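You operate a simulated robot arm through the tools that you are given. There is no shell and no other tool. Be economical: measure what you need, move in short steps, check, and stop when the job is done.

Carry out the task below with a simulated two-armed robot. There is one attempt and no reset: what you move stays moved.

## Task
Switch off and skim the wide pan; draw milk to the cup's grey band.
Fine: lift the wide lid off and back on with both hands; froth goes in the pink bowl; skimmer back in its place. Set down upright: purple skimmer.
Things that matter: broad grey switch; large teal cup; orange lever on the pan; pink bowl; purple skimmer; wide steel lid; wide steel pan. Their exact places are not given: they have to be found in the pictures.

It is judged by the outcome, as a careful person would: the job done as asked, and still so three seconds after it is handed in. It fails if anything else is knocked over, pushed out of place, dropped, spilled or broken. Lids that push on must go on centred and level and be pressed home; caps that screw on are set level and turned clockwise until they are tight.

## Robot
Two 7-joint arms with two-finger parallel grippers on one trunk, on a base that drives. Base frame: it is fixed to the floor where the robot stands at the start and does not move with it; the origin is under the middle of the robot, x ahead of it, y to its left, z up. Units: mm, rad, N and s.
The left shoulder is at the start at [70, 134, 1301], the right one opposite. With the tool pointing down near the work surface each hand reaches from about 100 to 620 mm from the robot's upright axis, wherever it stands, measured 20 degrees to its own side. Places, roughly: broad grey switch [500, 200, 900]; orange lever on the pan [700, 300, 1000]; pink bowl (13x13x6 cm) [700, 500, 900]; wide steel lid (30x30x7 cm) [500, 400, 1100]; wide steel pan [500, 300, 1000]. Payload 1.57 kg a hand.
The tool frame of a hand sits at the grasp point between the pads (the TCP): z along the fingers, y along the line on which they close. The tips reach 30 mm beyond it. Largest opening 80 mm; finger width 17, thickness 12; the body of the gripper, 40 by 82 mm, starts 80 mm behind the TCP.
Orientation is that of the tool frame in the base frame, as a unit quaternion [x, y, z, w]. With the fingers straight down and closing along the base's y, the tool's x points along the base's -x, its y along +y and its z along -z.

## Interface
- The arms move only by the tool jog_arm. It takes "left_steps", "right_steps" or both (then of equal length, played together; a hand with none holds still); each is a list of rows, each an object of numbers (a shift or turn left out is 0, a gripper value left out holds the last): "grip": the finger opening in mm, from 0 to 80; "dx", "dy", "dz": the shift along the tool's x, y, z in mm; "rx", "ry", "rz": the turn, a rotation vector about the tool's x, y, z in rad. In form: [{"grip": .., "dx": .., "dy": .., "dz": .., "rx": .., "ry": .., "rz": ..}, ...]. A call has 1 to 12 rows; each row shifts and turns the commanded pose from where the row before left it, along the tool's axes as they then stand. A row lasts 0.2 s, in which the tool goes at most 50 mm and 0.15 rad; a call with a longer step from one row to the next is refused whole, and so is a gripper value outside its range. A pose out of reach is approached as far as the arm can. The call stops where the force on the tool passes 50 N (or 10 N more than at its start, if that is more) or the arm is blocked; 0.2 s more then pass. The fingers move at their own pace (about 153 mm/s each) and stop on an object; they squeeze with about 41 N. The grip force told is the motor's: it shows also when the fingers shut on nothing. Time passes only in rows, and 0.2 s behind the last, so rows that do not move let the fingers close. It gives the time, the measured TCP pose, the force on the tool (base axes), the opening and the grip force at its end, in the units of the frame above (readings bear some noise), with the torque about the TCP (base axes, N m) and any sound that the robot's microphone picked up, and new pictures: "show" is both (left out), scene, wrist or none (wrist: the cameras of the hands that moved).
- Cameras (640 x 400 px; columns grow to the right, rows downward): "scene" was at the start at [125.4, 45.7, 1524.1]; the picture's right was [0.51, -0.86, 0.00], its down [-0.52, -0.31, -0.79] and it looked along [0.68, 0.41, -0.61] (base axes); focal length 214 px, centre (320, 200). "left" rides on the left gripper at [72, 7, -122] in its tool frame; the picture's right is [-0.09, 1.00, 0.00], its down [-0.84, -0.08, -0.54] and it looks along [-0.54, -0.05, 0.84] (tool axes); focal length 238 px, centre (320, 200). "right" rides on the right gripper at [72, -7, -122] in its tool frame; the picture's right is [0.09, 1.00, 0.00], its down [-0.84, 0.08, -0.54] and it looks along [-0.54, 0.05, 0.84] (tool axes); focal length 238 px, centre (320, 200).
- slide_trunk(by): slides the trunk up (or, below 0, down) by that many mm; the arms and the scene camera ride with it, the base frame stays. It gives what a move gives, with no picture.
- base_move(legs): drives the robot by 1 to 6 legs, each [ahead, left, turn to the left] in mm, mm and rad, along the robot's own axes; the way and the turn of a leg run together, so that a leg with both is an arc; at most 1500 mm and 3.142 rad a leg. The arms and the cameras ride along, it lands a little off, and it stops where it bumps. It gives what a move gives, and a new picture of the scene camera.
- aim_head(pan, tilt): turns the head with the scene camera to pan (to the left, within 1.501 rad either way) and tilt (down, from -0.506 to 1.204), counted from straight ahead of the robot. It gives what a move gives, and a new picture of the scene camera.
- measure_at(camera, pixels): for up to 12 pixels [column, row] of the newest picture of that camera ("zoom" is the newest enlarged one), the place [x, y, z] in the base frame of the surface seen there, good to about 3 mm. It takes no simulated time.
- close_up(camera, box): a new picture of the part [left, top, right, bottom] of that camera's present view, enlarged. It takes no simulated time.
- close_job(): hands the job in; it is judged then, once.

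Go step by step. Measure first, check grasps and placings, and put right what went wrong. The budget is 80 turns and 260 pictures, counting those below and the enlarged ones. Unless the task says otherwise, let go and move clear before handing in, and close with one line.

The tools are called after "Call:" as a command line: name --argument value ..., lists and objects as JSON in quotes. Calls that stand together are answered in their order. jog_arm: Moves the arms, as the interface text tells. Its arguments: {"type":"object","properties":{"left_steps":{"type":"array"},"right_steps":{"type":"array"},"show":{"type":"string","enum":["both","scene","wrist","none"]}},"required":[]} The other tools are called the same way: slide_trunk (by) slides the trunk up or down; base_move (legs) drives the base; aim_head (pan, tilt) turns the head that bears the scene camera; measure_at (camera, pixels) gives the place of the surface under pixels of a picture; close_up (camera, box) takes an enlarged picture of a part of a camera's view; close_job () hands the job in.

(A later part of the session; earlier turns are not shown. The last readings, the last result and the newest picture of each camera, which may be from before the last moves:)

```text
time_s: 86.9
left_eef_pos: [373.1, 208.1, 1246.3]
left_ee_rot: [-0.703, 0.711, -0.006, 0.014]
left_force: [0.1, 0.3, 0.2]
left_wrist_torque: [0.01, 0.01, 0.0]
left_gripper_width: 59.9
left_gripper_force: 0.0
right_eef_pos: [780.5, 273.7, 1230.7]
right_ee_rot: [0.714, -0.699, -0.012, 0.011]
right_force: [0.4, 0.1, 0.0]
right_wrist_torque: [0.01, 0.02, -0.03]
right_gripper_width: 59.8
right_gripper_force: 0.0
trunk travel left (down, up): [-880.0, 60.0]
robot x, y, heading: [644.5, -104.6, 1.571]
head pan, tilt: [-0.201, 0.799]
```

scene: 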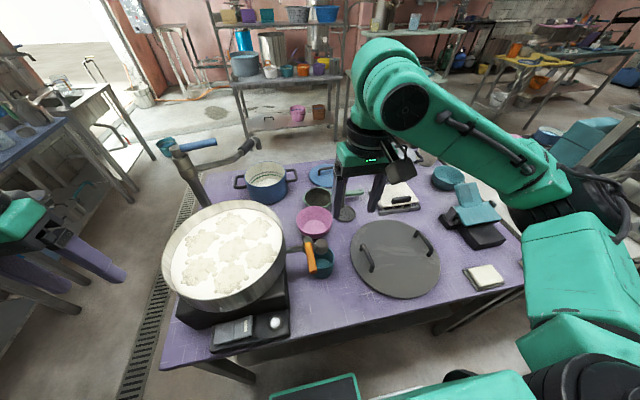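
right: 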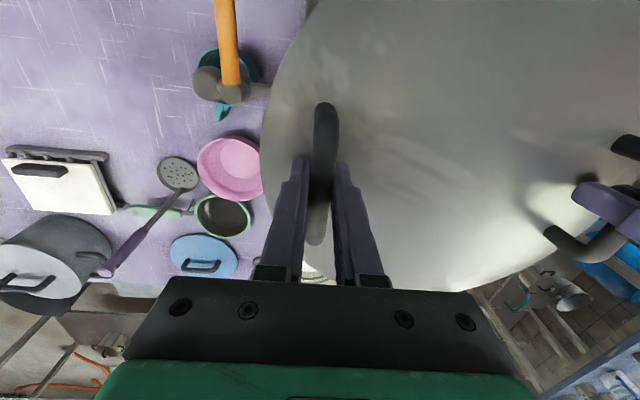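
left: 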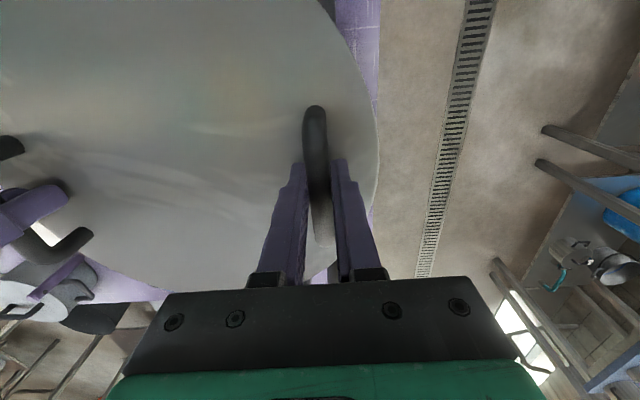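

Call:
jog_arm --right_steps '[{"grip": 80}]' --show "wrist"

Call:
close_up --camera "scene" --box '[160, 190, 340, 310]'

```text
time_s: 87.3
left_eef_pos: [372.6, 207.5, 1247.6]
left_ee_rot: [-0.704, 0.71, -0.005, 0.015]
left_force: [0.4, -0.4, 0.8]
left_wrist_torque: [0.03, 0.01, 0.01]
left_gripper_width: 60.1
left_gripper_force: 0.0
right_eef_pos: [780.2, 273.7, 1230.9]
right_ee_rot: [0.715, -0.699, -0.013, 0.011]
right_force: [0.0, 0.1, -0.3]
right_wrist_torque: [0.0, 0.03, 0.02]
right_gripper_width: 80.2
right_gripper_force: 0.0
trunk travel left (down, up): [-880.0, 60.0]
robot x, y, heading: [646.9, -113.7, 1.568]
head pan, tilt: [-0.201, 0.799]
```

right: 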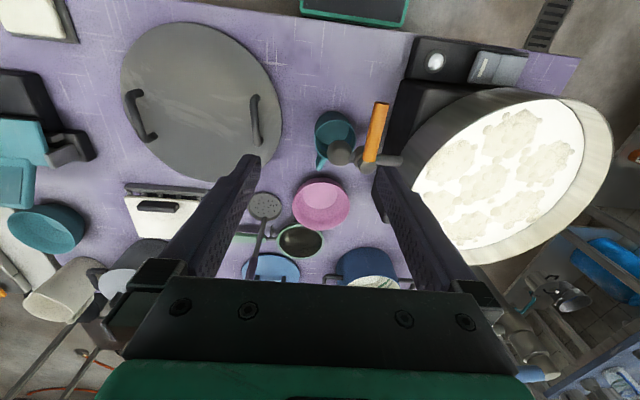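

```text
3.33 times, centred on (250, 250) of scene
```

zoom: 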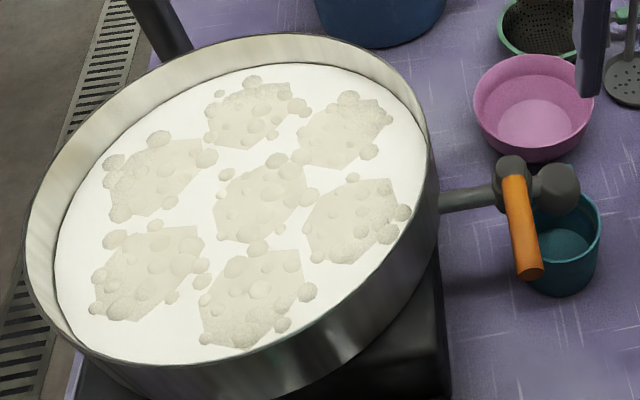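

Call:
measure_at --camera "right" --pixels '[[265, 207], [261, 232], [256, 250], [251, 272], [322, 200], [302, 240], [322, 185], [348, 205]]'

Call:
measure_at --camera "zoom" --pixels '[[250, 110], [345, 130], [150, 180], [262, 195], [355, 220], [145, 275], [255, 295], [240, 255], [525, 120], [560, 185], [500, 200], [410, 290]]'

Call:
close_up --camera "scene" --box '[290, 150, 410, 280]'

```text
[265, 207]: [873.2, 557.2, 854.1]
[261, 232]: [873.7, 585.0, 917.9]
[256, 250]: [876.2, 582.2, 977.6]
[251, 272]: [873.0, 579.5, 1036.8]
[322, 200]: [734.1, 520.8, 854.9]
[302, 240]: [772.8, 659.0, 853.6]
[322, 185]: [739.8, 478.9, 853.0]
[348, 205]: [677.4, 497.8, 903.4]
```

```text
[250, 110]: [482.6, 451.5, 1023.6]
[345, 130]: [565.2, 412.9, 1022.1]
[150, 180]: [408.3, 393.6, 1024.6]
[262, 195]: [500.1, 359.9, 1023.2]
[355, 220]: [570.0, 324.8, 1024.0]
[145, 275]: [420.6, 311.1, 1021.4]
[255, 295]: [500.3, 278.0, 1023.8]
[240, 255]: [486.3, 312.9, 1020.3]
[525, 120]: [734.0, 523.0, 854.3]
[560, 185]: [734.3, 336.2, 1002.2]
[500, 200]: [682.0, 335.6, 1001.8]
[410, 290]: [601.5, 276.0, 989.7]
```

```text
3.08 times, centred on (350, 215) of scene
```

zoom: 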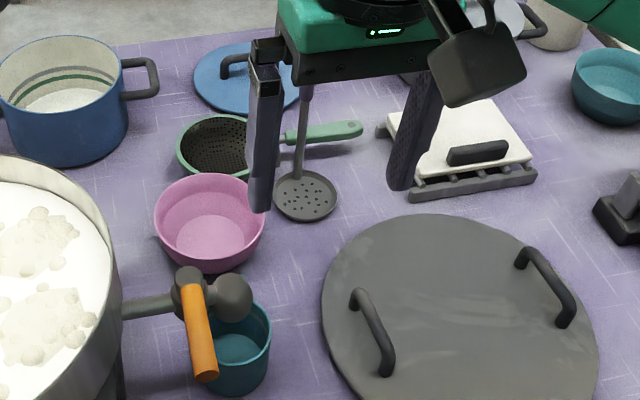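

Call:
jog_arm --right_steps '[{"rx": 0.034, "rz": 0.023}, {"dx": -34, "dy": -16, "dz": 22}, {"dx": -34, "dy": -16, "dz": 22}, {"dx": -34, "dy": -16, "dz": 22}, {"dx": -34, "dy": -16, "dz": 22}, {"dx": -34, "dy": -15, "dz": 22}, {"dx": -34, "dy": -15, "dz": 20}, {"ry": -0.15}, {"ry": -0.15}, {"ry": -0.15}, {}]'

```text
time_s: 89.7
left_eef_pos: [372.6, 207.9, 1249.2]
left_ee_rot: [-0.704, 0.71, -0.006, 0.015]
left_force: [0.3, 0.6, 0.1]
left_wrist_torque: [-0.01, -0.01, -0.01]
left_gripper_width: 60.0
left_gripper_force: 0.1
right_eef_pos: [874.1, 477.7, 1100.4]
right_ee_rot: [0.69, -0.689, -0.157, -0.158]
right_force: [0.4, 0.5, 0.1]
right_wrist_torque: [0.02, 0.01, 0.01]
right_gripper_width: 80.2
right_gripper_force: 0.1
trunk travel left (down, up): [-880.0, 60.0]
robot x, y, heading: [643.5, -108.7, 1.567]
head pan, tilt: [-0.201, 0.799]
```

scene: 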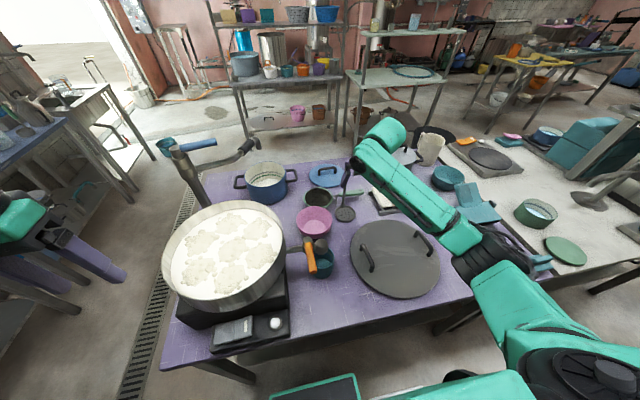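
right: 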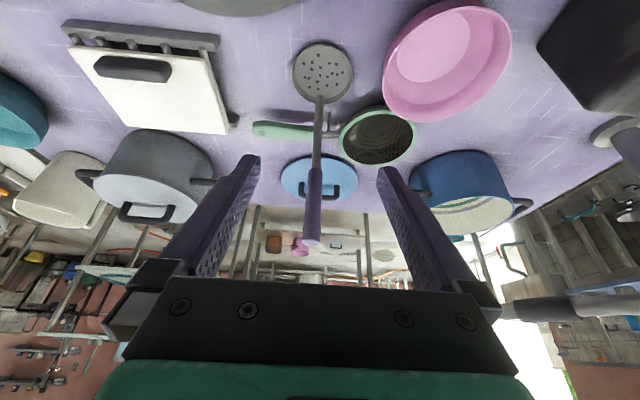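

Call:
measure_at --camera "right" --pixels '[[312, 241], [313, 225], [314, 200], [316, 175], [318, 140], [319, 105], [323, 70], [323, 46]]'

```text
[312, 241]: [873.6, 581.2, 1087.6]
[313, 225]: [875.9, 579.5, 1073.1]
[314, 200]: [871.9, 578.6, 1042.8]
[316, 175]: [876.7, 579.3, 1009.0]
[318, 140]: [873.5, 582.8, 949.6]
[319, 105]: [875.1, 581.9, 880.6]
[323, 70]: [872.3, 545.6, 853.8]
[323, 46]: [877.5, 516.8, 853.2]
```

Call:
jog_arm --right_steps '[{"dx": -19.2, "dz": 21.6}, {"dx": -19.2, "dz": 21.6}, {"dx": -19.2, "dz": 21.6}, {"dx": -19.2, "dz": 21.6}, {}, {"grip": 0}, {}, {}, {}]' --show "wrist"

```text
time_s: 91.7
left_eef_pos: [373.3, 207.4, 1246.6]
left_ee_rot: [-0.704, 0.71, -0.005, 0.014]
left_force: [-0.1, -0.5, 0.1]
left_wrist_torque: [0.02, 0.0, -0.01]
left_gripper_width: 60.1
left_gripper_force: 0.0
right_eef_pos: [873.5, 584.5, 1056.1]
right_ee_rot: [0.69, -0.688, -0.158, -0.159]
right_force: [-1.7, -0.5, 2.4]
right_wrist_torque: [0.07, 0.44, 0.05]
right_gripper_width: 17.2
right_gripper_force: 32.4
trunk travel left (down, up): [-880.0, 60.0]
robot x, y, heading: [646.0, -106.3, 1.569]
head pan, tilt: [-0.201, 0.799]
```

right: 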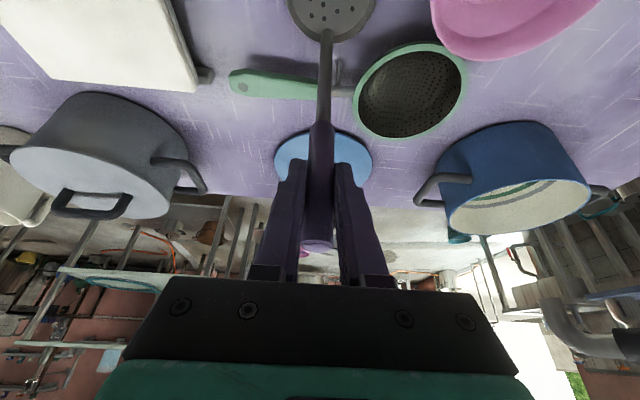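

Call:
jog_arm --right_steps '[{"dx": -9, "dz": -18}, {"dx": -19.4, "dz": -40.5}, {"dx": -19.4, "dz": -40.5}, {"dx": -19.4, "dz": -40.5}, {"dx": -19.4, "dz": -40.5}, {"dx": -19.4, "dz": -40.5}, {"dx": 36, "dz": -17}, {"dx": 36, "dz": -17}, {"dx": 36, "dz": -17}, {"dx": 36, "dz": -17}, {}]' --show "none"

Call:
base_move --legs '[[0, 240, 0]]'

Call:
aim_head --pan -0.2 --tilt 0.9

```text
time_s: 94.1
left_eef_pos: [372.5, 209.1, 1248.0]
left_ee_rot: [-0.703, 0.711, -0.005, 0.014]
left_force: [-0.4, -0.5, -0.2]
left_wrist_torque: [0.03, 0.02, -0.02]
left_gripper_width: 59.9
left_gripper_force: 0.1
right_eef_pos: [876.9, 576.4, 1272.8]
right_ee_rot: [-0.689, 0.69, 0.158, 0.159]
right_force: [-0.6, 0.8, -1.2]
right_wrist_torque: [0.06, -0.03, -0.03]
right_gripper_width: 17.1
right_gripper_force: 32.0
right hand out of reach, approached as far as the arm can: row 5, 6, 7, 8, 9, 10
trunk travel left (down, up): [-880.0, 60.0]
robot x, y, heading: [643.2, -110.7, 1.569]
head pan, tilt: [-0.201, 0.799]
```

```text
time_s: 95.9
left_eef_pos: [138.2, 209.0, 1249.5]
left_ee_rot: [-0.703, 0.711, -0.004, 0.014]
left_force: [0.0, 0.6, -0.4]
left_wrist_torque: [-0.04, 0.02, -0.02]
left_gripper_width: 59.8
left_gripper_force: 0.0
right_eef_pos: [641.4, 577.1, 1272.9]
right_ee_rot: [-0.687, 0.692, 0.157, 0.158]
right_force: [0.4, -0.2, -1.6]
right_wrist_torque: [0.06, 0.04, 0.0]
right_gripper_width: 17.3
right_gripper_force: 32.4
trunk travel left (down, up): [-880.0, 60.0]
robot x, y, heading: [403.7, -110.2, 1.57]
head pan, tilt: [-0.201, 0.799]
```

scene: 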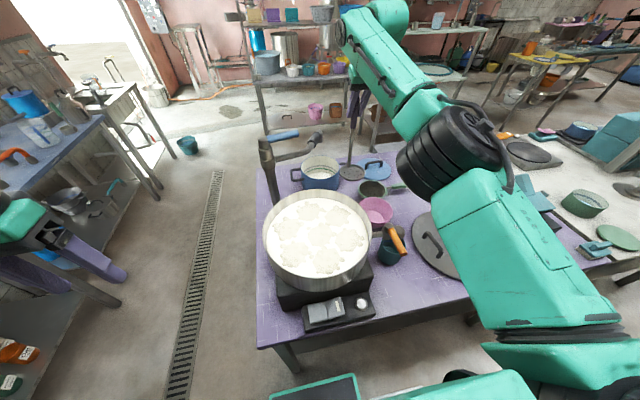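

```text
time_s: 96.5
left_eef_pos: [134.2, 209.1, 1246.4]
left_ee_rot: [-0.702, 0.712, -0.004, 0.014]
left_force: [0.4, 0.8, -0.9]
left_wrist_torque: [0.01, 0.01, 0.0]
left_gripper_width: 59.9
left_gripper_force: 0.1
right_eef_pos: [639.5, 577.5, 1272.2]
right_ee_rot: [-0.688, 0.691, 0.158, 0.159]
right_force: [0.1, -0.9, -2.4]
right_wrist_torque: [0.03, 0.0, -0.02]
right_gripper_width: 17.5
right_gripper_force: 32.0
trunk travel left (down, up): [-880.0, 60.0]
robot x, y, heading: [407.3, -106.9, 1.566]
head pan, tilt: [-0.201, 0.901]
```

scene: 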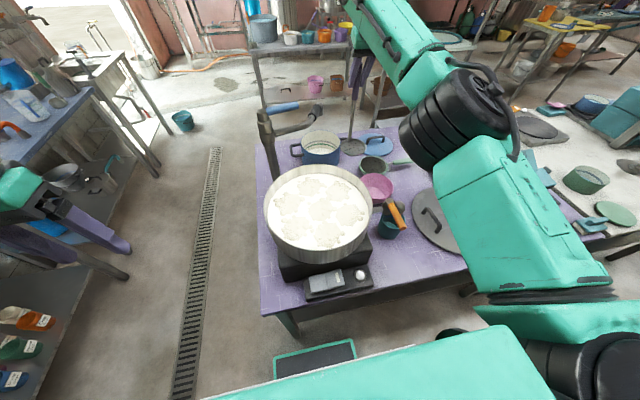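

Call:
slide_trunk --by 45

Call:
jog_arm --right_steps '[{"dx": 36, "dy": 0, "dz": -17}, {"dx": 36, "dz": -17}, {"dx": 36, "dz": -17}, {}]' --show "scene"

```text
time_s: 97.4
left_eef_pos: [133.5, 209.3, 1292.2]
left_ee_rot: [-0.702, 0.712, -0.005, 0.014]
left_force: [0.3, 0.0, 0.2]
left_wrist_torque: [-0.03, 0.01, 0.05]
left_gripper_width: 60.0
left_gripper_force: 0.0
right_eef_pos: [639.1, 576.9, 1317.5]
right_ee_rot: [-0.687, 0.692, 0.157, 0.159]
right_force: [0.6, 0.2, -1.6]
right_wrist_torque: [0.02, 0.02, -0.03]
right_gripper_width: 17.9
right_gripper_force: 32.1
trunk travel left (down, up): [-925.0, 15.0]
robot x, y, heading: [404.6, -105.3, 1.565]
head pan, tilt: [-0.201, 0.901]
```

```text
time_s: 98.4
left_eef_pos: [134.4, 209.6, 1292.1]
left_ee_rot: [-0.703, 0.711, -0.006, 0.014]
left_force: [-0.7, -0.1, -0.6]
left_wrist_torque: [-0.02, -0.01, -0.04]
left_gripper_width: 60.0
left_gripper_force: 0.1
right_eef_pos: [639.6, 577.0, 1317.8]
right_ee_rot: [-0.688, 0.691, 0.158, 0.158]
right_force: [-0.2, -0.4, -2.2]
right_wrist_torque: [0.04, 0.01, -0.02]
right_gripper_width: 17.3
right_gripper_force: 32.2
right hand out of reach, approached as far as the arm can: row 1, 2, 3
trunk travel left (down, up): [-925.0, 15.0]
robot x, y, heading: [403.4, -105.0, 1.568]
head pan, tilt: [-0.201, 0.901]
```

scene: 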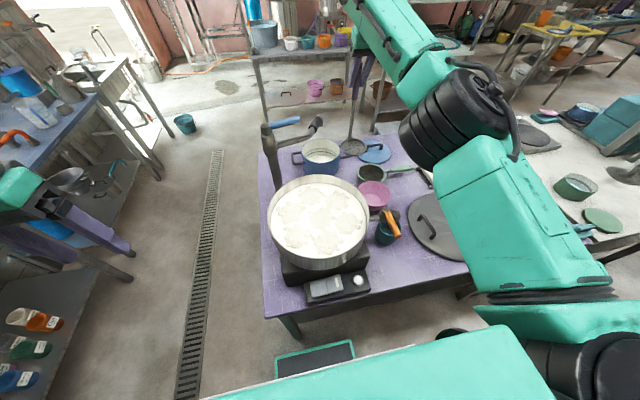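

The right arm is at a joint limit when moving toward me, so I'll use the base for sideways moves and the trunk for dipping. First try at the middle froth clump (497,360).

Call:
base_move --legs '[[-188, 0, 0], [0, 142, 0]]'

Call:
slide_trunk --by -104

Call:
aim_head --pan -0.25 --tilt 0.8

Call:
close_up --camera "right" --box '[0, 0, 640, 400]'

```text
time_s: 100.9
left_eef_pos: [-6.4, 23.5, 1293.8]
left_ee_rot: [-0.703, 0.711, -0.005, 0.013]
left_force: [0.0, 0.6, 0.2]
left_wrist_torque: [-0.02, 0.0, 0.02]
left_gripper_width: 60.1
left_gripper_force: 0.0
right_eef_pos: [498.9, 391.5, 1316.9]
right_ee_rot: [-0.688, 0.691, 0.159, 0.158]
right_force: [0.0, 0.2, -2.2]
right_wrist_torque: [0.08, 0.02, -0.01]
right_gripper_width: 17.4
right_gripper_force: 32.1
trunk travel left (down, up): [-925.0, 15.0]
robot x, y, heading: [258.7, -295.3, 1.567]
head pan, tilt: [-0.201, 0.901]
```

scene: 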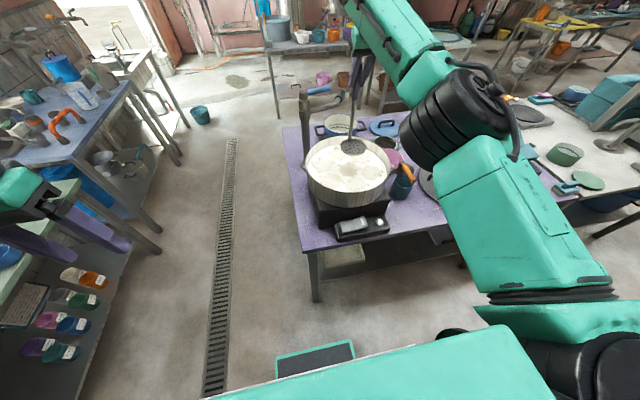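

```text
time_s: 102.2
left_eef_pos: [-8.6, 23.4, 1188.9]
left_ee_rot: [-0.703, 0.711, -0.006, 0.014]
left_force: [0.9, 0.5, -0.6]
left_wrist_torque: [0.01, 0.03, -0.01]
left_gripper_width: 59.8
left_gripper_force: 0.1
right_eef_pos: [494.3, 392.4, 1214.2]
right_ee_rot: [-0.688, 0.69, 0.158, 0.158]
right_force: [-0.2, 1.1, -1.8]
right_wrist_torque: [0.02, -0.03, 0.05]
right_gripper_width: 17.4
right_gripper_force: 32.6
trunk travel left (down, up): [-821.0, 119.0]
robot x, y, heading: [262.6, -296.9, 1.565]
head pan, tilt: [-0.201, 0.901]
```

```text
time_s: 102.9
left_eef_pos: [-8.6, 24.6, 1188.0]
left_ee_rot: [-0.703, 0.711, -0.006, 0.014]
left_force: [0.3, 0.1, -0.4]
left_wrist_torque: [0.03, 0.01, 0.01]
left_gripper_width: 59.6
left_gripper_force: 0.1
right_eef_pos: [494.1, 392.7, 1213.2]
right_ee_rot: [-0.688, 0.691, 0.157, 0.158]
right_force: [-0.1, 0.2, -0.9]
right_wrist_torque: [0.04, 0.0, 0.01]
right_gripper_width: 17.4
right_gripper_force: 32.1
trunk travel left (down, up): [-821.0, 119.0]
robot x, y, heading: [261.7, -293.0, 1.565]
head pan, tilt: [-0.25, 0.799]
```

scene: 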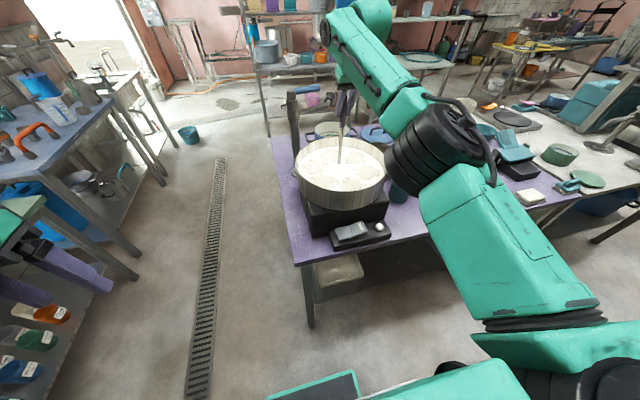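

```text
1.00 times, centred on (320, 200) of right
```

zoom: 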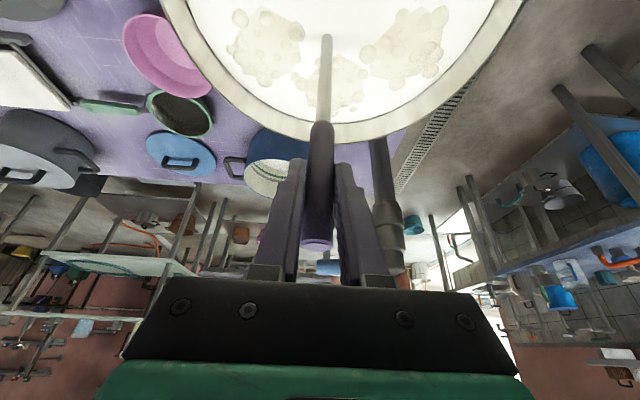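

Call:
slide_trunk --by 104

Call:
close_up --camera "scene" --box '[270, 90, 420, 220]'

Call:
close_up --camera "right" --box '[100, 0, 540, 270]'

```text
time_s: 104.3
left_eef_pos: [-9.2, 24.6, 1293.3]
left_ee_rot: [-0.703, 0.711, -0.005, 0.014]
left_force: [0.6, 0.4, 0.0]
left_wrist_torque: [0.0, 0.01, 0.01]
left_gripper_width: 60.1
left_gripper_force: 0.1
right_eef_pos: [494.3, 392.5, 1317.1]
right_ee_rot: [-0.688, 0.69, 0.158, 0.159]
right_force: [0.7, -1.2, -2.5]
right_wrist_torque: [0.05, 0.0, -0.03]
right_gripper_width: 17.6
right_gripper_force: 32.3
trunk travel left (down, up): [-925.0, 15.0]
robot x, y, heading: [261.7, -290.7, 1.566]
head pan, tilt: [-0.25, 0.799]
```

```text
3.08 times, centred on (345, 155) of scene
```

zoom: 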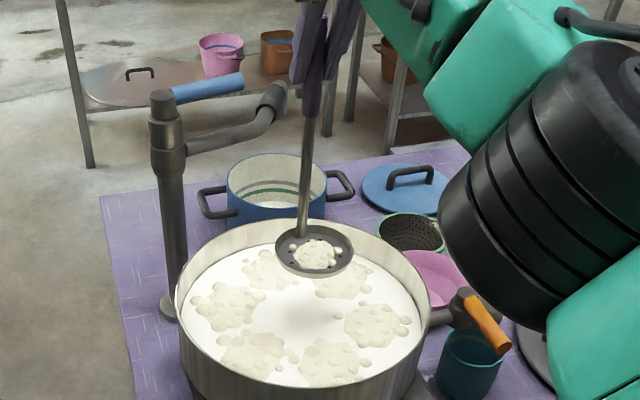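

```text
1.45 times, centred on (320, 135) of right
```

zoom: 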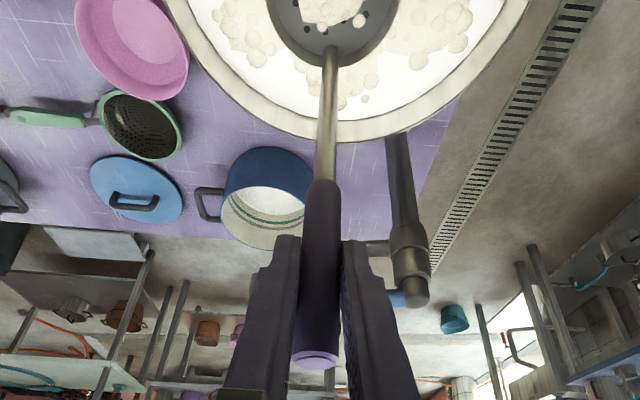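

The middle clump sits on the skimmer. Next I go above the bowl, tilt partly, lower, and tip it out.

Call:
base_move --legs '[[-63, -241, 0]]'

Call:
jog_arm --right_steps '[{"ry": -0.14}, {"ry": -0.14}, {"ry": -0.14}, {"ry": -0.14}, {"ry": -0.14}, {}]' --show "wrist"

Call:
aim_head --pan -0.35 --tilt 0.8

```text
time_s: 106.1
left_eef_pos: [224.9, -38.0, 1290.8]
left_ee_rot: [-0.705, 0.709, -0.006, 0.015]
left_force: [-0.9, -0.5, 0.6]
left_wrist_torque: [-0.02, 0.01, -0.01]
left_gripper_width: 60.2
left_gripper_force: 0.1
right_eef_pos: [727.6, 331.2, 1317.8]
right_ee_rot: [0.69, -0.689, -0.156, -0.159]
right_force: [-0.1, -0.2, -2.5]
right_wrist_torque: [0.05, -0.02, -0.01]
right_gripper_width: 17.7
right_gripper_force: 32.2
trunk travel left (down, up): [-925.0, 15.0]
robot x, y, heading: [501.0, -355.0, 1.57]
head pan, tilt: [-0.25, 0.799]
```

scene: 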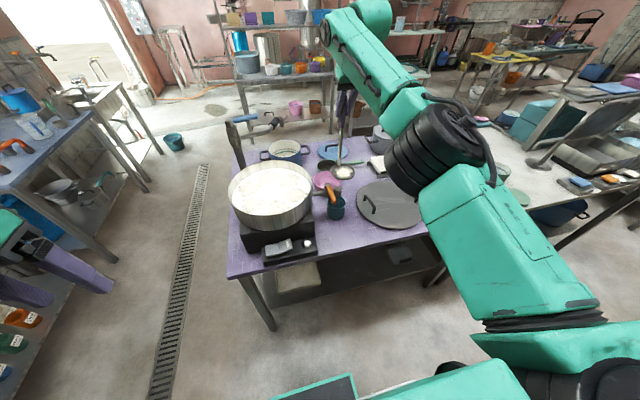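

```text
time_s: 107.5
left_eef_pos: [227.1, -39.6, 1292.2]
left_ee_rot: [-0.705, 0.709, -0.005, 0.014]
left_force: [0.3, 0.8, -0.4]
left_wrist_torque: [-0.01, 0.02, -0.02]
left_gripper_width: 59.9
left_gripper_force: 0.1
right_eef_pos: [730.6, 330.0, 1317.9]
right_ee_rot: [-0.689, 0.689, 0.158, 0.158]
right_force: [-0.2, -0.1, -1.4]
right_wrist_torque: [0.0, 0.02, 0.0]
right_gripper_width: 17.3
right_gripper_force: 32.2
right hand out of reach, approached as far as the arm can: row 1, 2, 3, 4, 5
trunk travel left (down, up): [-925.0, 15.0]
robot x, y, heading: [503.2, -359.4, 1.567]
head pan, tilt: [-0.25, 0.799]
```

right: 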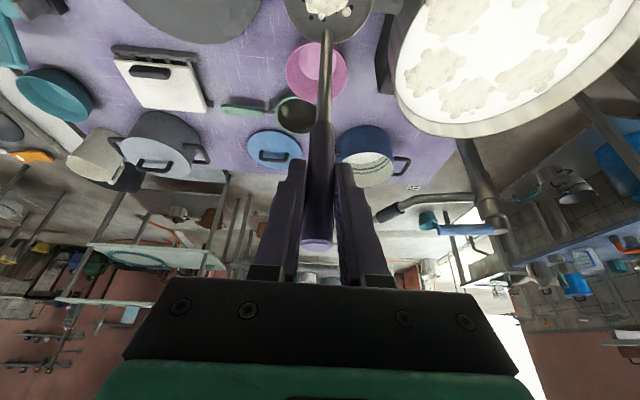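

```text
time_s: 108.2
left_eef_pos: [229.4, -40.2, 1292.5]
left_ee_rot: [-0.704, 0.71, -0.006, 0.014]
left_force: [-0.6, 0.2, 0.2]
left_wrist_torque: [0.03, -0.01, -0.01]
left_gripper_width: 60.0
left_gripper_force: 0.1
right_eef_pos: [731.1, 330.3, 1316.7]
right_ee_rot: [-0.689, 0.689, 0.158, 0.158]
right_force: [-0.1, 0.0, -2.0]
right_wrist_torque: [0.07, 0.0, 0.01]
right_gripper_width: 17.6
right_gripper_force: 32.5
trunk travel left (down, up): [-925.0, 15.0]
robot x, y, heading: [499.8, -356.2, 1.571]
head pan, tilt: [-0.351, 0.799]
```

scene: 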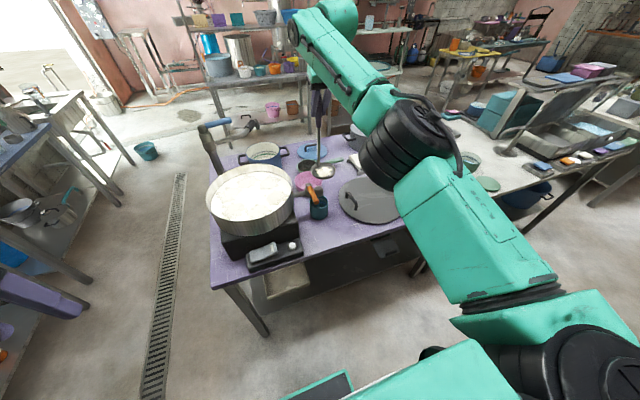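

Call:
jog_arm --right_steps '[{"dx": 12.4, "dz": 25.8}, {"dx": 12.4, "dz": 25.8}, {"ry": -0.12}, {"ry": -0.12}, {"ry": -0.12}, {"ry": -0.12}, {"ry": -0.12}, {"ry": -0.1}, {}]' --show "scene"

```text
time_s: 110.2
left_eef_pos: [228.2, -39.2, 1293.0]
left_ee_rot: [-0.705, 0.709, -0.005, 0.015]
left_force: [-0.5, -0.1, 0.7]
left_wrist_torque: [-0.02, 0.01, 0.01]
left_gripper_width: 59.9
left_gripper_force: 0.1
right_eef_pos: [732.1, 330.7, 1259.8]
right_ee_rot: [0.593, -0.593, -0.385, -0.385]
right_force: [-0.3, -0.4, -1.4]
right_wrist_torque: [-0.16, -0.03, -0.03]
right_gripper_width: 17.2
right_gripper_force: 32.2
trunk travel left (down, up): [-925.0, 15.0]
robot x, y, heading: [499.5, -356.5, 1.57]
head pan, tilt: [-0.351, 0.799]
```

scene: 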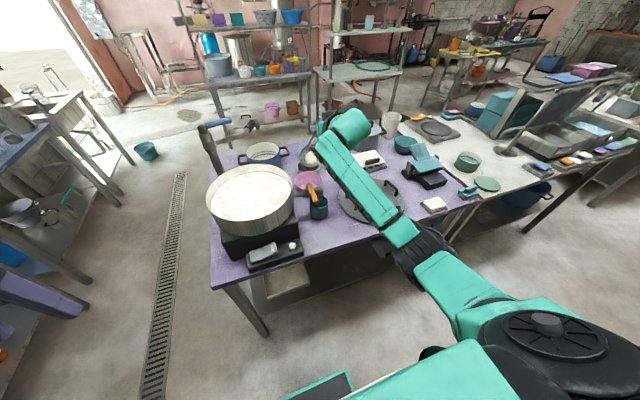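

Call:
slide_trunk --by -120

Call:
jog_arm --right_steps '[{"ry": -0.145}, {"ry": -0.145}, {"ry": -0.145}, {"ry": -0.145}, {"ry": -0.145}, {"ry": -0.145}, {}, {}, {}]' --show "both"

Call:
close_up --camera "scene" --box '[200, 110, 430, 280]'

```text
time_s: 111.7
left_eef_pos: [228.5, -39.4, 1172.9]
left_ee_rot: [-0.705, 0.709, -0.006, 0.015]
left_force: [0.2, -0.9, 0.4]
left_wrist_torque: [0.02, 0.0, -0.01]
left_gripper_width: 60.2
left_gripper_force: 0.1
right_eef_pos: [730.6, 329.4, 1140.3]
right_ee_rot: [-0.593, 0.594, 0.384, 0.385]
right_force: [-0.5, -0.2, -2.0]
right_wrist_torque: [-0.17, 0.01, 0.02]
right_gripper_width: 17.7
right_gripper_force: 31.9
trunk travel left (down, up): [-805.0, 135.0]
robot x, y, heading: [503.1, -355.6, 1.572]
head pan, tilt: [-0.351, 0.799]
```

```text
time_s: 113.7
left_eef_pos: [228.5, -39.8, 1172.8]
left_ee_rot: [-0.704, 0.71, -0.005, 0.015]
left_force: [0.0, -0.1, 0.2]
left_wrist_torque: [0.02, 0.0, -0.03]
left_gripper_width: 59.9
left_gripper_force: 0.0
right_eef_pos: [732.3, 330.1, 1140.1]
right_ee_rot: [-0.376, 0.376, 0.598, 0.599]
right_force: [1.3, -0.4, -1.8]
right_wrist_torque: [-0.28, -0.03, -0.04]
right_gripper_width: 17.4
right_gripper_force: 32.2
trunk travel left (down, up): [-805.0, 135.0]
robot x, y, heading: [499.4, -356.9, 1.57]
head pan, tilt: [-0.351, 0.799]
```

scene: 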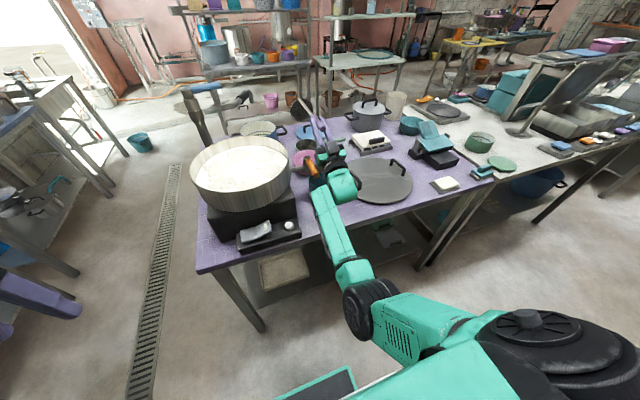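
right: 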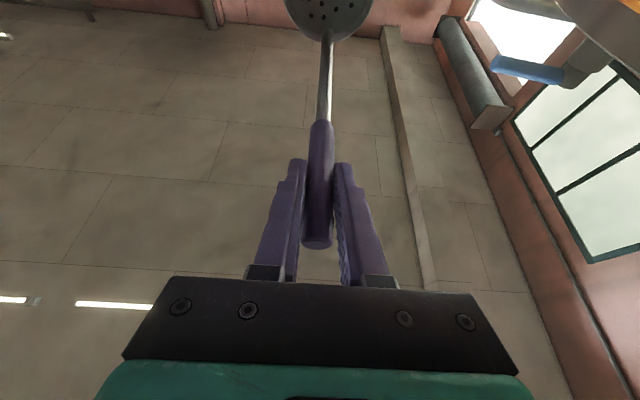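

```text
2.35 times, centred on (315, 195) of scene
```

zoom: 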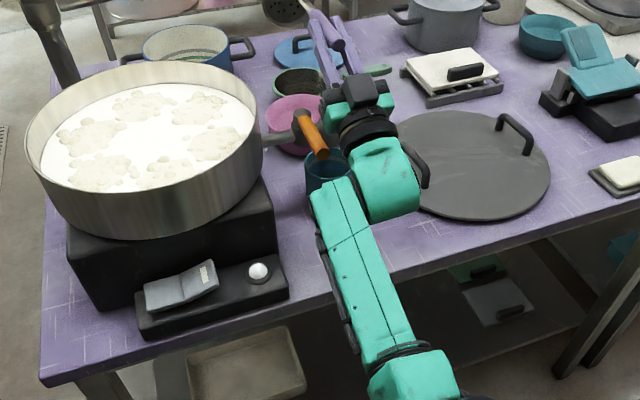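

Call:
close_up --camera "scene" --box '[270, 100, 370, 200]'

Call:
jog_arm --right_steps '[{"ry": 0.14}, {"ry": 0.14}, {"ry": 0.14}, {"ry": 0.14}, {"ry": 0.14}, {"ry": 0.14}, {"ry": 0.03}, {}]' --show "wrist"

Call:
slide_trunk --by 120

Call:
jog_arm --right_steps '[{"ry": 0.1}, {"ry": 0.12}, {"ry": 0.12}, {"ry": 0.12}, {"ry": 0.12}, {"ry": 0.1}, {}]' --show "both"

Call:
close_up --camera "scene" --box '[180, 110, 400, 270]'

```text
4.00 times, centred on (320, 150) of scene
```

zoom: 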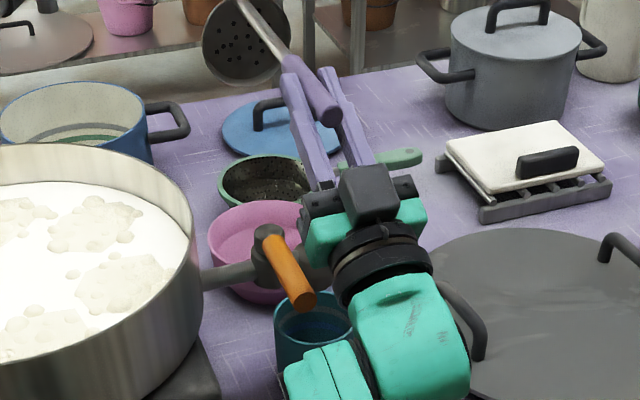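

```text
time_s: 115.5
left_eef_pos: [228.9, -40.7, 1173.0]
left_ee_rot: [-0.704, 0.71, -0.006, 0.014]
left_force: [0.1, 0.5, 1.2]
left_wrist_torque: [0.04, 0.0, -0.03]
left_gripper_width: 60.1
left_gripper_force: 0.1
right_eef_pos: [731.4, 330.4, 1140.5]
right_ee_rot: [-0.593, 0.593, 0.384, 0.385]
right_force: [-0.3, 0.0, -1.4]
right_wrist_torque: [-0.15, -0.03, -0.02]
right_gripper_width: 17.2
right_gripper_force: 32.2
trunk travel left (down, up): [-805.0, 135.0]
robot x, y, heading: [499.2, -357.7, 1.57]
head pan, tilt: [-0.351, 0.799]
```

right: 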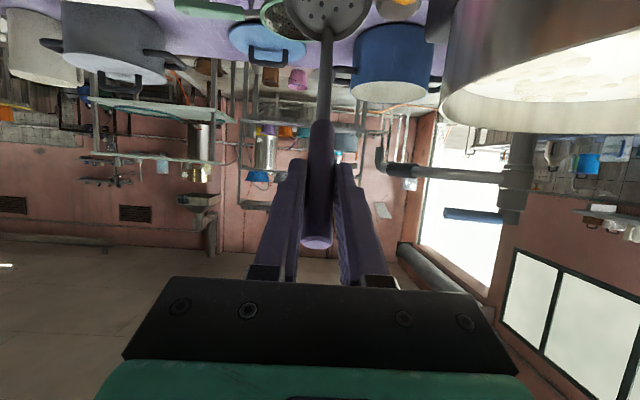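

```text
time_s: 117.0
left_eef_pos: [227.8, -39.2, 1292.4]
left_ee_rot: [-0.704, 0.71, -0.006, 0.014]
left_force: [-0.1, 0.1, 0.0]
left_wrist_torque: [-0.01, 0.01, 0.02]
left_gripper_width: 59.9
left_gripper_force: 0.1
right_eef_pos: [731.3, 330.0, 1259.2]
right_ee_rot: [0.593, -0.593, -0.384, -0.385]
right_force: [-0.2, 0.0, -1.5]
right_wrist_torque: [-0.15, -0.03, 0.01]
right_gripper_width: 17.6
right_gripper_force: 32.5
trunk travel left (down, up): [-925.0, 15.0]
robot x, y, heading: [499.8, -356.5, 1.571]
head pan, tilt: [-0.351, 0.799]
```

```text
time_s: 118.6
left_eef_pos: [229.0, -39.4, 1292.5]
left_ee_rot: [-0.704, 0.71, -0.006, 0.014]
left_force: [-0.1, 0.2, -0.2]
left_wrist_torque: [-0.01, -0.01, 0.01]
left_gripper_width: 60.1
left_gripper_force: 0.0
right_eef_pos: [732.7, 330.6, 1260.7]
right_ee_rot: [0.688, -0.687, -0.164, -0.165]
right_force: [-0.4, -0.1, -1.5]
right_wrist_torque: [0.07, -0.03, 0.01]
right_gripper_width: 17.4
right_gripper_force: 32.3
trunk travel left (down, up): [-925.0, 15.0]
robot x, y, heading: [501.0, -358.1, 1.57]
head pan, tilt: [-0.351, 0.799]
```

scene: 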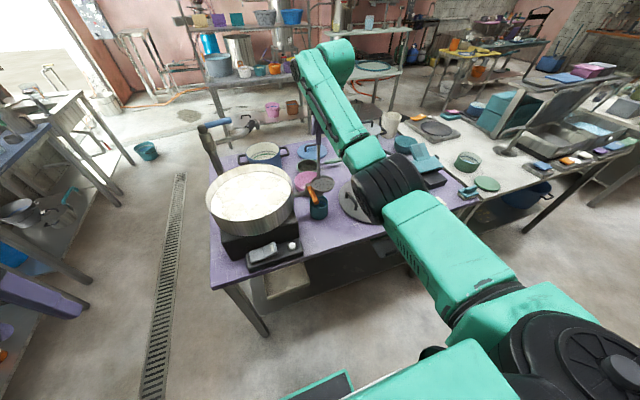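
right: 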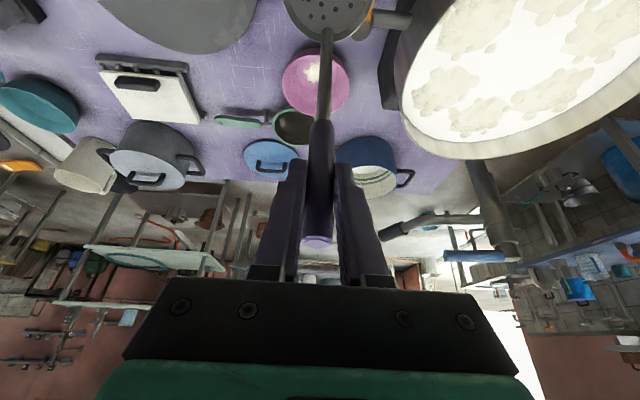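

```text
2.50 times, centred on (290, 190) of scene
```

zoom: 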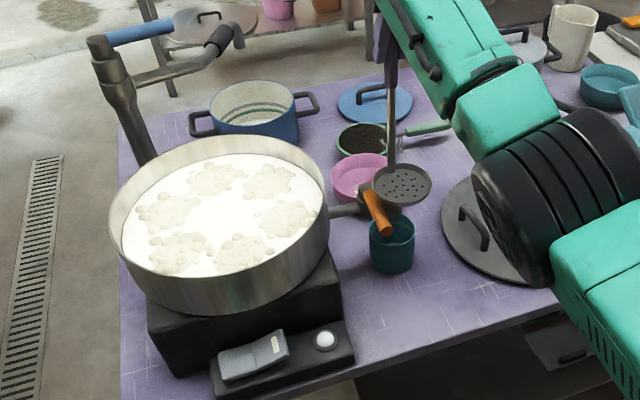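

Froth from the first clump shows in the pink bowl (wrist picture, near (313,73)), and the skimmer is clean. I'll repeat for the clump at (570,325) as one chained cycle.

Call:
measure_at --camera "zoom" --pixels '[[215, 178], [270, 182], [168, 212], [288, 218], [180, 252], [243, 250], [265, 143], [320, 215], [394, 240], [370, 180]]'

Call:
slide_trunk --by 12

Call:
jog_arm --right_steps '[{"ry": 0.02, "dx": -9.5, "dz": -20}, {}]' --show "none"

Call:
base_move --legs '[[23, 163, 0]]'

Call:
slide_trunk --by -81

Call:
slide_trunk --by 81

Call:
close_up --camera "scene" --box '[230, 100, 430, 250]'

```text
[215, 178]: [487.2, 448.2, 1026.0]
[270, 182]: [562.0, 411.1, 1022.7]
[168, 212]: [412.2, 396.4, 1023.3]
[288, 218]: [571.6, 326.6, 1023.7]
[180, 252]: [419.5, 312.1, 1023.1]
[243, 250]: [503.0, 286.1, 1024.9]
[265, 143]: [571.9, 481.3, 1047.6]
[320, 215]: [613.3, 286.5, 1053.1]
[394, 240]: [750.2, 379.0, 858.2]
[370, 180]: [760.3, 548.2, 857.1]
```

```text
time_s: 119.2
left_eef_pos: [228.5, -39.6, 1305.6]
left_ee_rot: [-0.704, 0.71, -0.006, 0.014]
left_force: [1.1, -0.4, 0.1]
left_wrist_torque: [-0.02, 0.0, 0.04]
left_gripper_width: 60.2
left_gripper_force: 0.1
right_eef_pos: [731.1, 330.5, 1272.2]
right_ee_rot: [-0.687, 0.688, 0.164, 0.166]
right_force: [-0.5, -0.3, -1.8]
right_wrist_torque: [0.03, 0.04, -0.01]
right_gripper_width: 17.3
right_gripper_force: 31.7
trunk travel left (down, up): [-937.0, 3.0]
robot x, y, heading: [495.5, -356.3, 1.572]
head pan, tilt: [-0.351, 0.799]
```

```text
time_s: 119.8
left_eef_pos: [227.7, -40.2, 1304.9]
left_ee_rot: [-0.705, 0.709, -0.005, 0.014]
left_force: [0.3, -0.2, -0.6]
left_wrist_torque: [0.01, 0.0, -0.01]
left_gripper_width: 60.2
left_gripper_force: 0.1
right_eef_pos: [730.8, 328.7, 1295.2]
right_ee_rot: [0.689, -0.689, -0.158, -0.158]
right_force: [0.6, -0.3, -1.9]
right_wrist_torque: [0.09, 0.0, 0.01]
right_gripper_width: 17.3
right_gripper_force: 32.1
trunk travel left (down, up): [-937.0, 3.0]
robot x, y, heading: [501.1, -355.8, 1.575]
head pan, tilt: [-0.351, 0.799]
```

```text
time_s: 121.2
left_eef_pos: [73.2, -18.2, 1305.1]
left_ee_rot: [-0.704, 0.71, -0.005, 0.013]
left_force: [1.0, 0.4, -1.0]
left_wrist_torque: [0.0, 0.07, 0.02]
left_gripper_width: 60.0
left_gripper_force: 0.1
right_eef_pos: [575.4, 352.5, 1294.8]
right_ee_rot: [0.69, -0.689, -0.159, -0.156]
right_force: [0.3, -0.8, -1.9]
right_wrist_torque: [0.04, 0.02, 0.01]
right_gripper_width: 17.0
right_gripper_force: 32.5
trunk travel left (down, up): [-937.0, 3.0]
robot x, y, heading: [341.0, -331.1, 1.571]
head pan, tilt: [-0.351, 0.799]
```

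scene: 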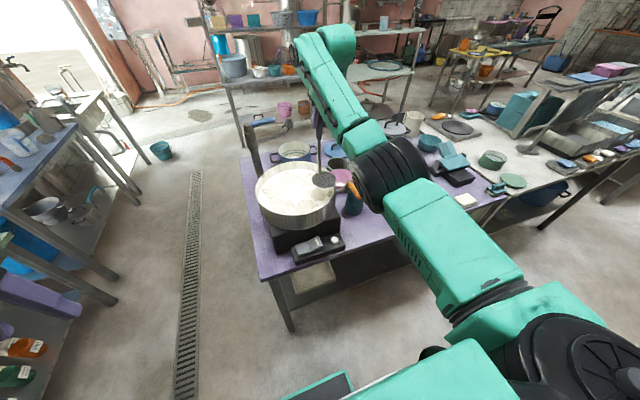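

```text
time_s: 122.4
left_eef_pos: [70.4, -17.8, 1223.7]
left_ee_rot: [-0.704, 0.71, -0.005, 0.014]
left_force: [0.5, -0.1, -0.5]
left_wrist_torque: [0.01, 0.02, -0.01]
left_gripper_width: 60.0
left_gripper_force: 0.0
right_eef_pos: [574.1, 352.3, 1211.8]
right_ee_rot: [0.69, -0.689, -0.158, -0.158]
right_force: [0.2, 0.6, -2.5]
right_wrist_torque: [0.04, 0.01, -0.01]
right_gripper_width: 17.1
right_gripper_force: 32.3
trunk travel left (down, up): [-856.0, 84.0]
robot x, y, heading: [342.8, -333.6, 1.576]
head pan, tilt: [-0.351, 0.799]
```

```text
time_s: 123.5
left_eef_pos: [69.8, -17.7, 1305.1]
left_ee_rot: [-0.705, 0.709, -0.006, 0.015]
left_force: [-0.8, 0.1, 0.3]
left_wrist_torque: [0.0, 0.0, 0.01]
left_gripper_width: 60.0
left_gripper_force: 0.2
right_eef_pos: [572.7, 352.4, 1294.1]
right_ee_rot: [0.69, -0.688, -0.159, -0.158]
right_force: [-0.3, 0.2, -2.0]
right_wrist_torque: [0.03, 0.01, -0.03]
right_gripper_width: 17.1
right_gripper_force: 32.1
trunk travel left (down, up): [-937.0, 3.0]
robot x, y, heading: [342.3, -335.2, 1.569]
head pan, tilt: [-0.351, 0.799]
```

```text
2.67 times, centred on (330, 175) of scene
```

zoom: 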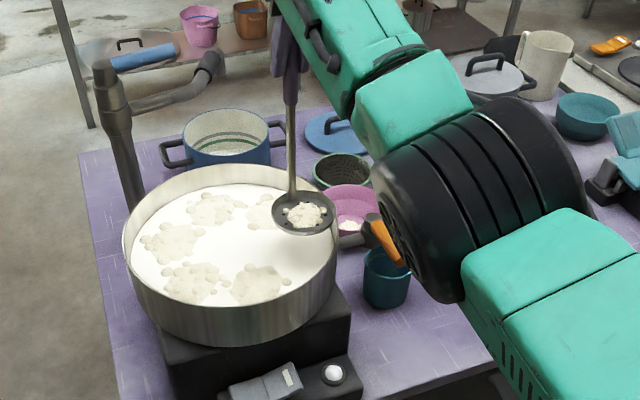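

Call:
base_move --legs '[[84, 12, 0]]'

Call:
slide_trunk --by -81

Call:
slide_trunk --by 81

Call:
close_up --camera "scene" --box '[230, 100, 430, 250]'

Call:
close_up --camera "right" --box '[160, 0, 640, 200]'

```text
time_s: 124.6
left_eef_pos: [57.3, 53.5, 1306.8]
left_ee_rot: [-0.705, 0.709, -0.002, 0.016]
left_force: [0.6, -0.6, 0.8]
left_wrist_torque: [0.02, 0.02, 0.02]
left_gripper_width: 59.8
left_gripper_force: 0.0
right_eef_pos: [560.4, 426.0, 1299.6]
right_ee_rot: [0.69, -0.687, -0.162, -0.161]
right_force: [-0.3, -0.1, -1.8]
right_wrist_torque: [0.05, 0.05, 0.0]
right_gripper_width: 17.5
right_gripper_force: 32.0
trunk travel left (down, up): [-937.0, 3.0]
robot x, y, heading: [331.2, -252.1, 1.577]
head pan, tilt: [-0.351, 0.799]
```

scene: 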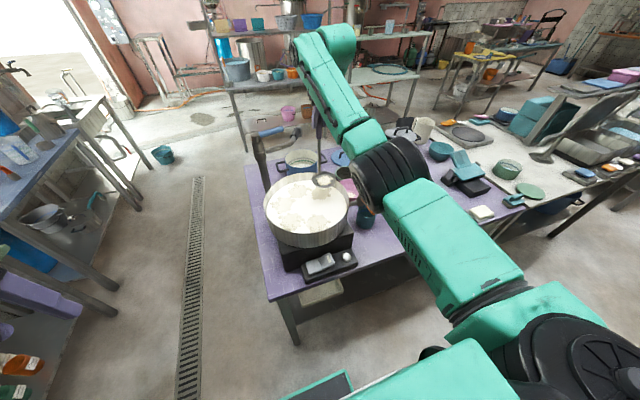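

```text
time_s: 125.8
left_eef_pos: [56.5, 63.0, 1223.3]
left_ee_rot: [-0.706, 0.708, -0.004, 0.015]
left_force: [-0.1, -0.3, -0.2]
left_wrist_torque: [0.0, 0.01, 0.01]
left_gripper_width: 60.4
left_gripper_force: 0.0
right_eef_pos: [558.6, 435.1, 1214.2]
right_ee_rot: [0.691, -0.687, -0.159, -0.159]
right_force: [0.0, -0.6, -1.3]
right_wrist_torque: [0.01, -0.01, 0.0]
right_gripper_width: 17.3
right_gripper_force: 31.8
trunk travel left (down, up): [-856.0, 84.0]
robot x, y, heading: [325.7, -253.8, 1.576]
head pan, tilt: [-0.351, 0.799]
```

```text
time_s: 127.0
left_eef_pos: [55.9, 64.8, 1304.7]
left_ee_rot: [-0.706, 0.709, -0.005, 0.014]
left_force: [0.3, 0.5, 0.3]
left_wrist_torque: [0.01, 0.0, 0.02]
left_gripper_width: 60.1
left_gripper_force: 0.0
right_eef_pos: [557.6, 435.7, 1292.4]
right_ee_rot: [0.691, -0.687, -0.158, -0.158]
right_force: [0.0, 0.7, -2.4]
right_wrist_torque: [0.04, 0.02, 0.0]
right_gripper_width: 17.5
right_gripper_force: 32.7
trunk travel left (down, up): [-937.0, 3.0]
robot x, y, heading: [329.0, -251.1, 1.574]
head pan, tilt: [-0.351, 0.799]
```

```text
2.67 times, centred on (330, 175) of scene
```

zoom: 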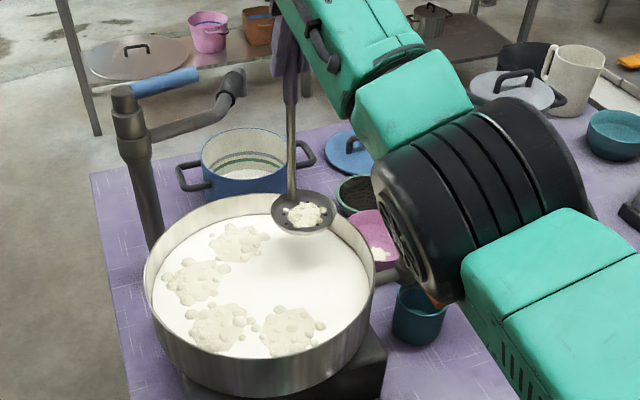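

```text
1.33 times, centred on (400, 100) of right
```

zoom: 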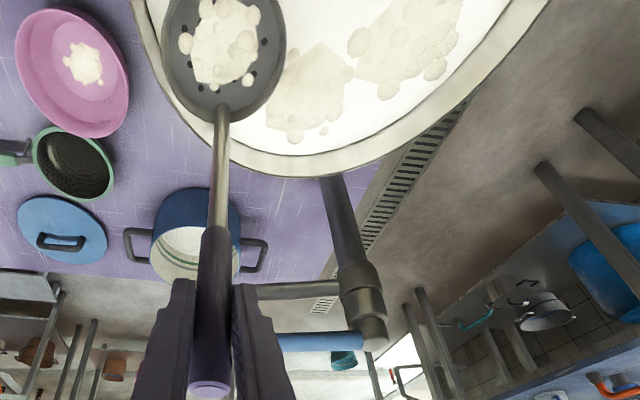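

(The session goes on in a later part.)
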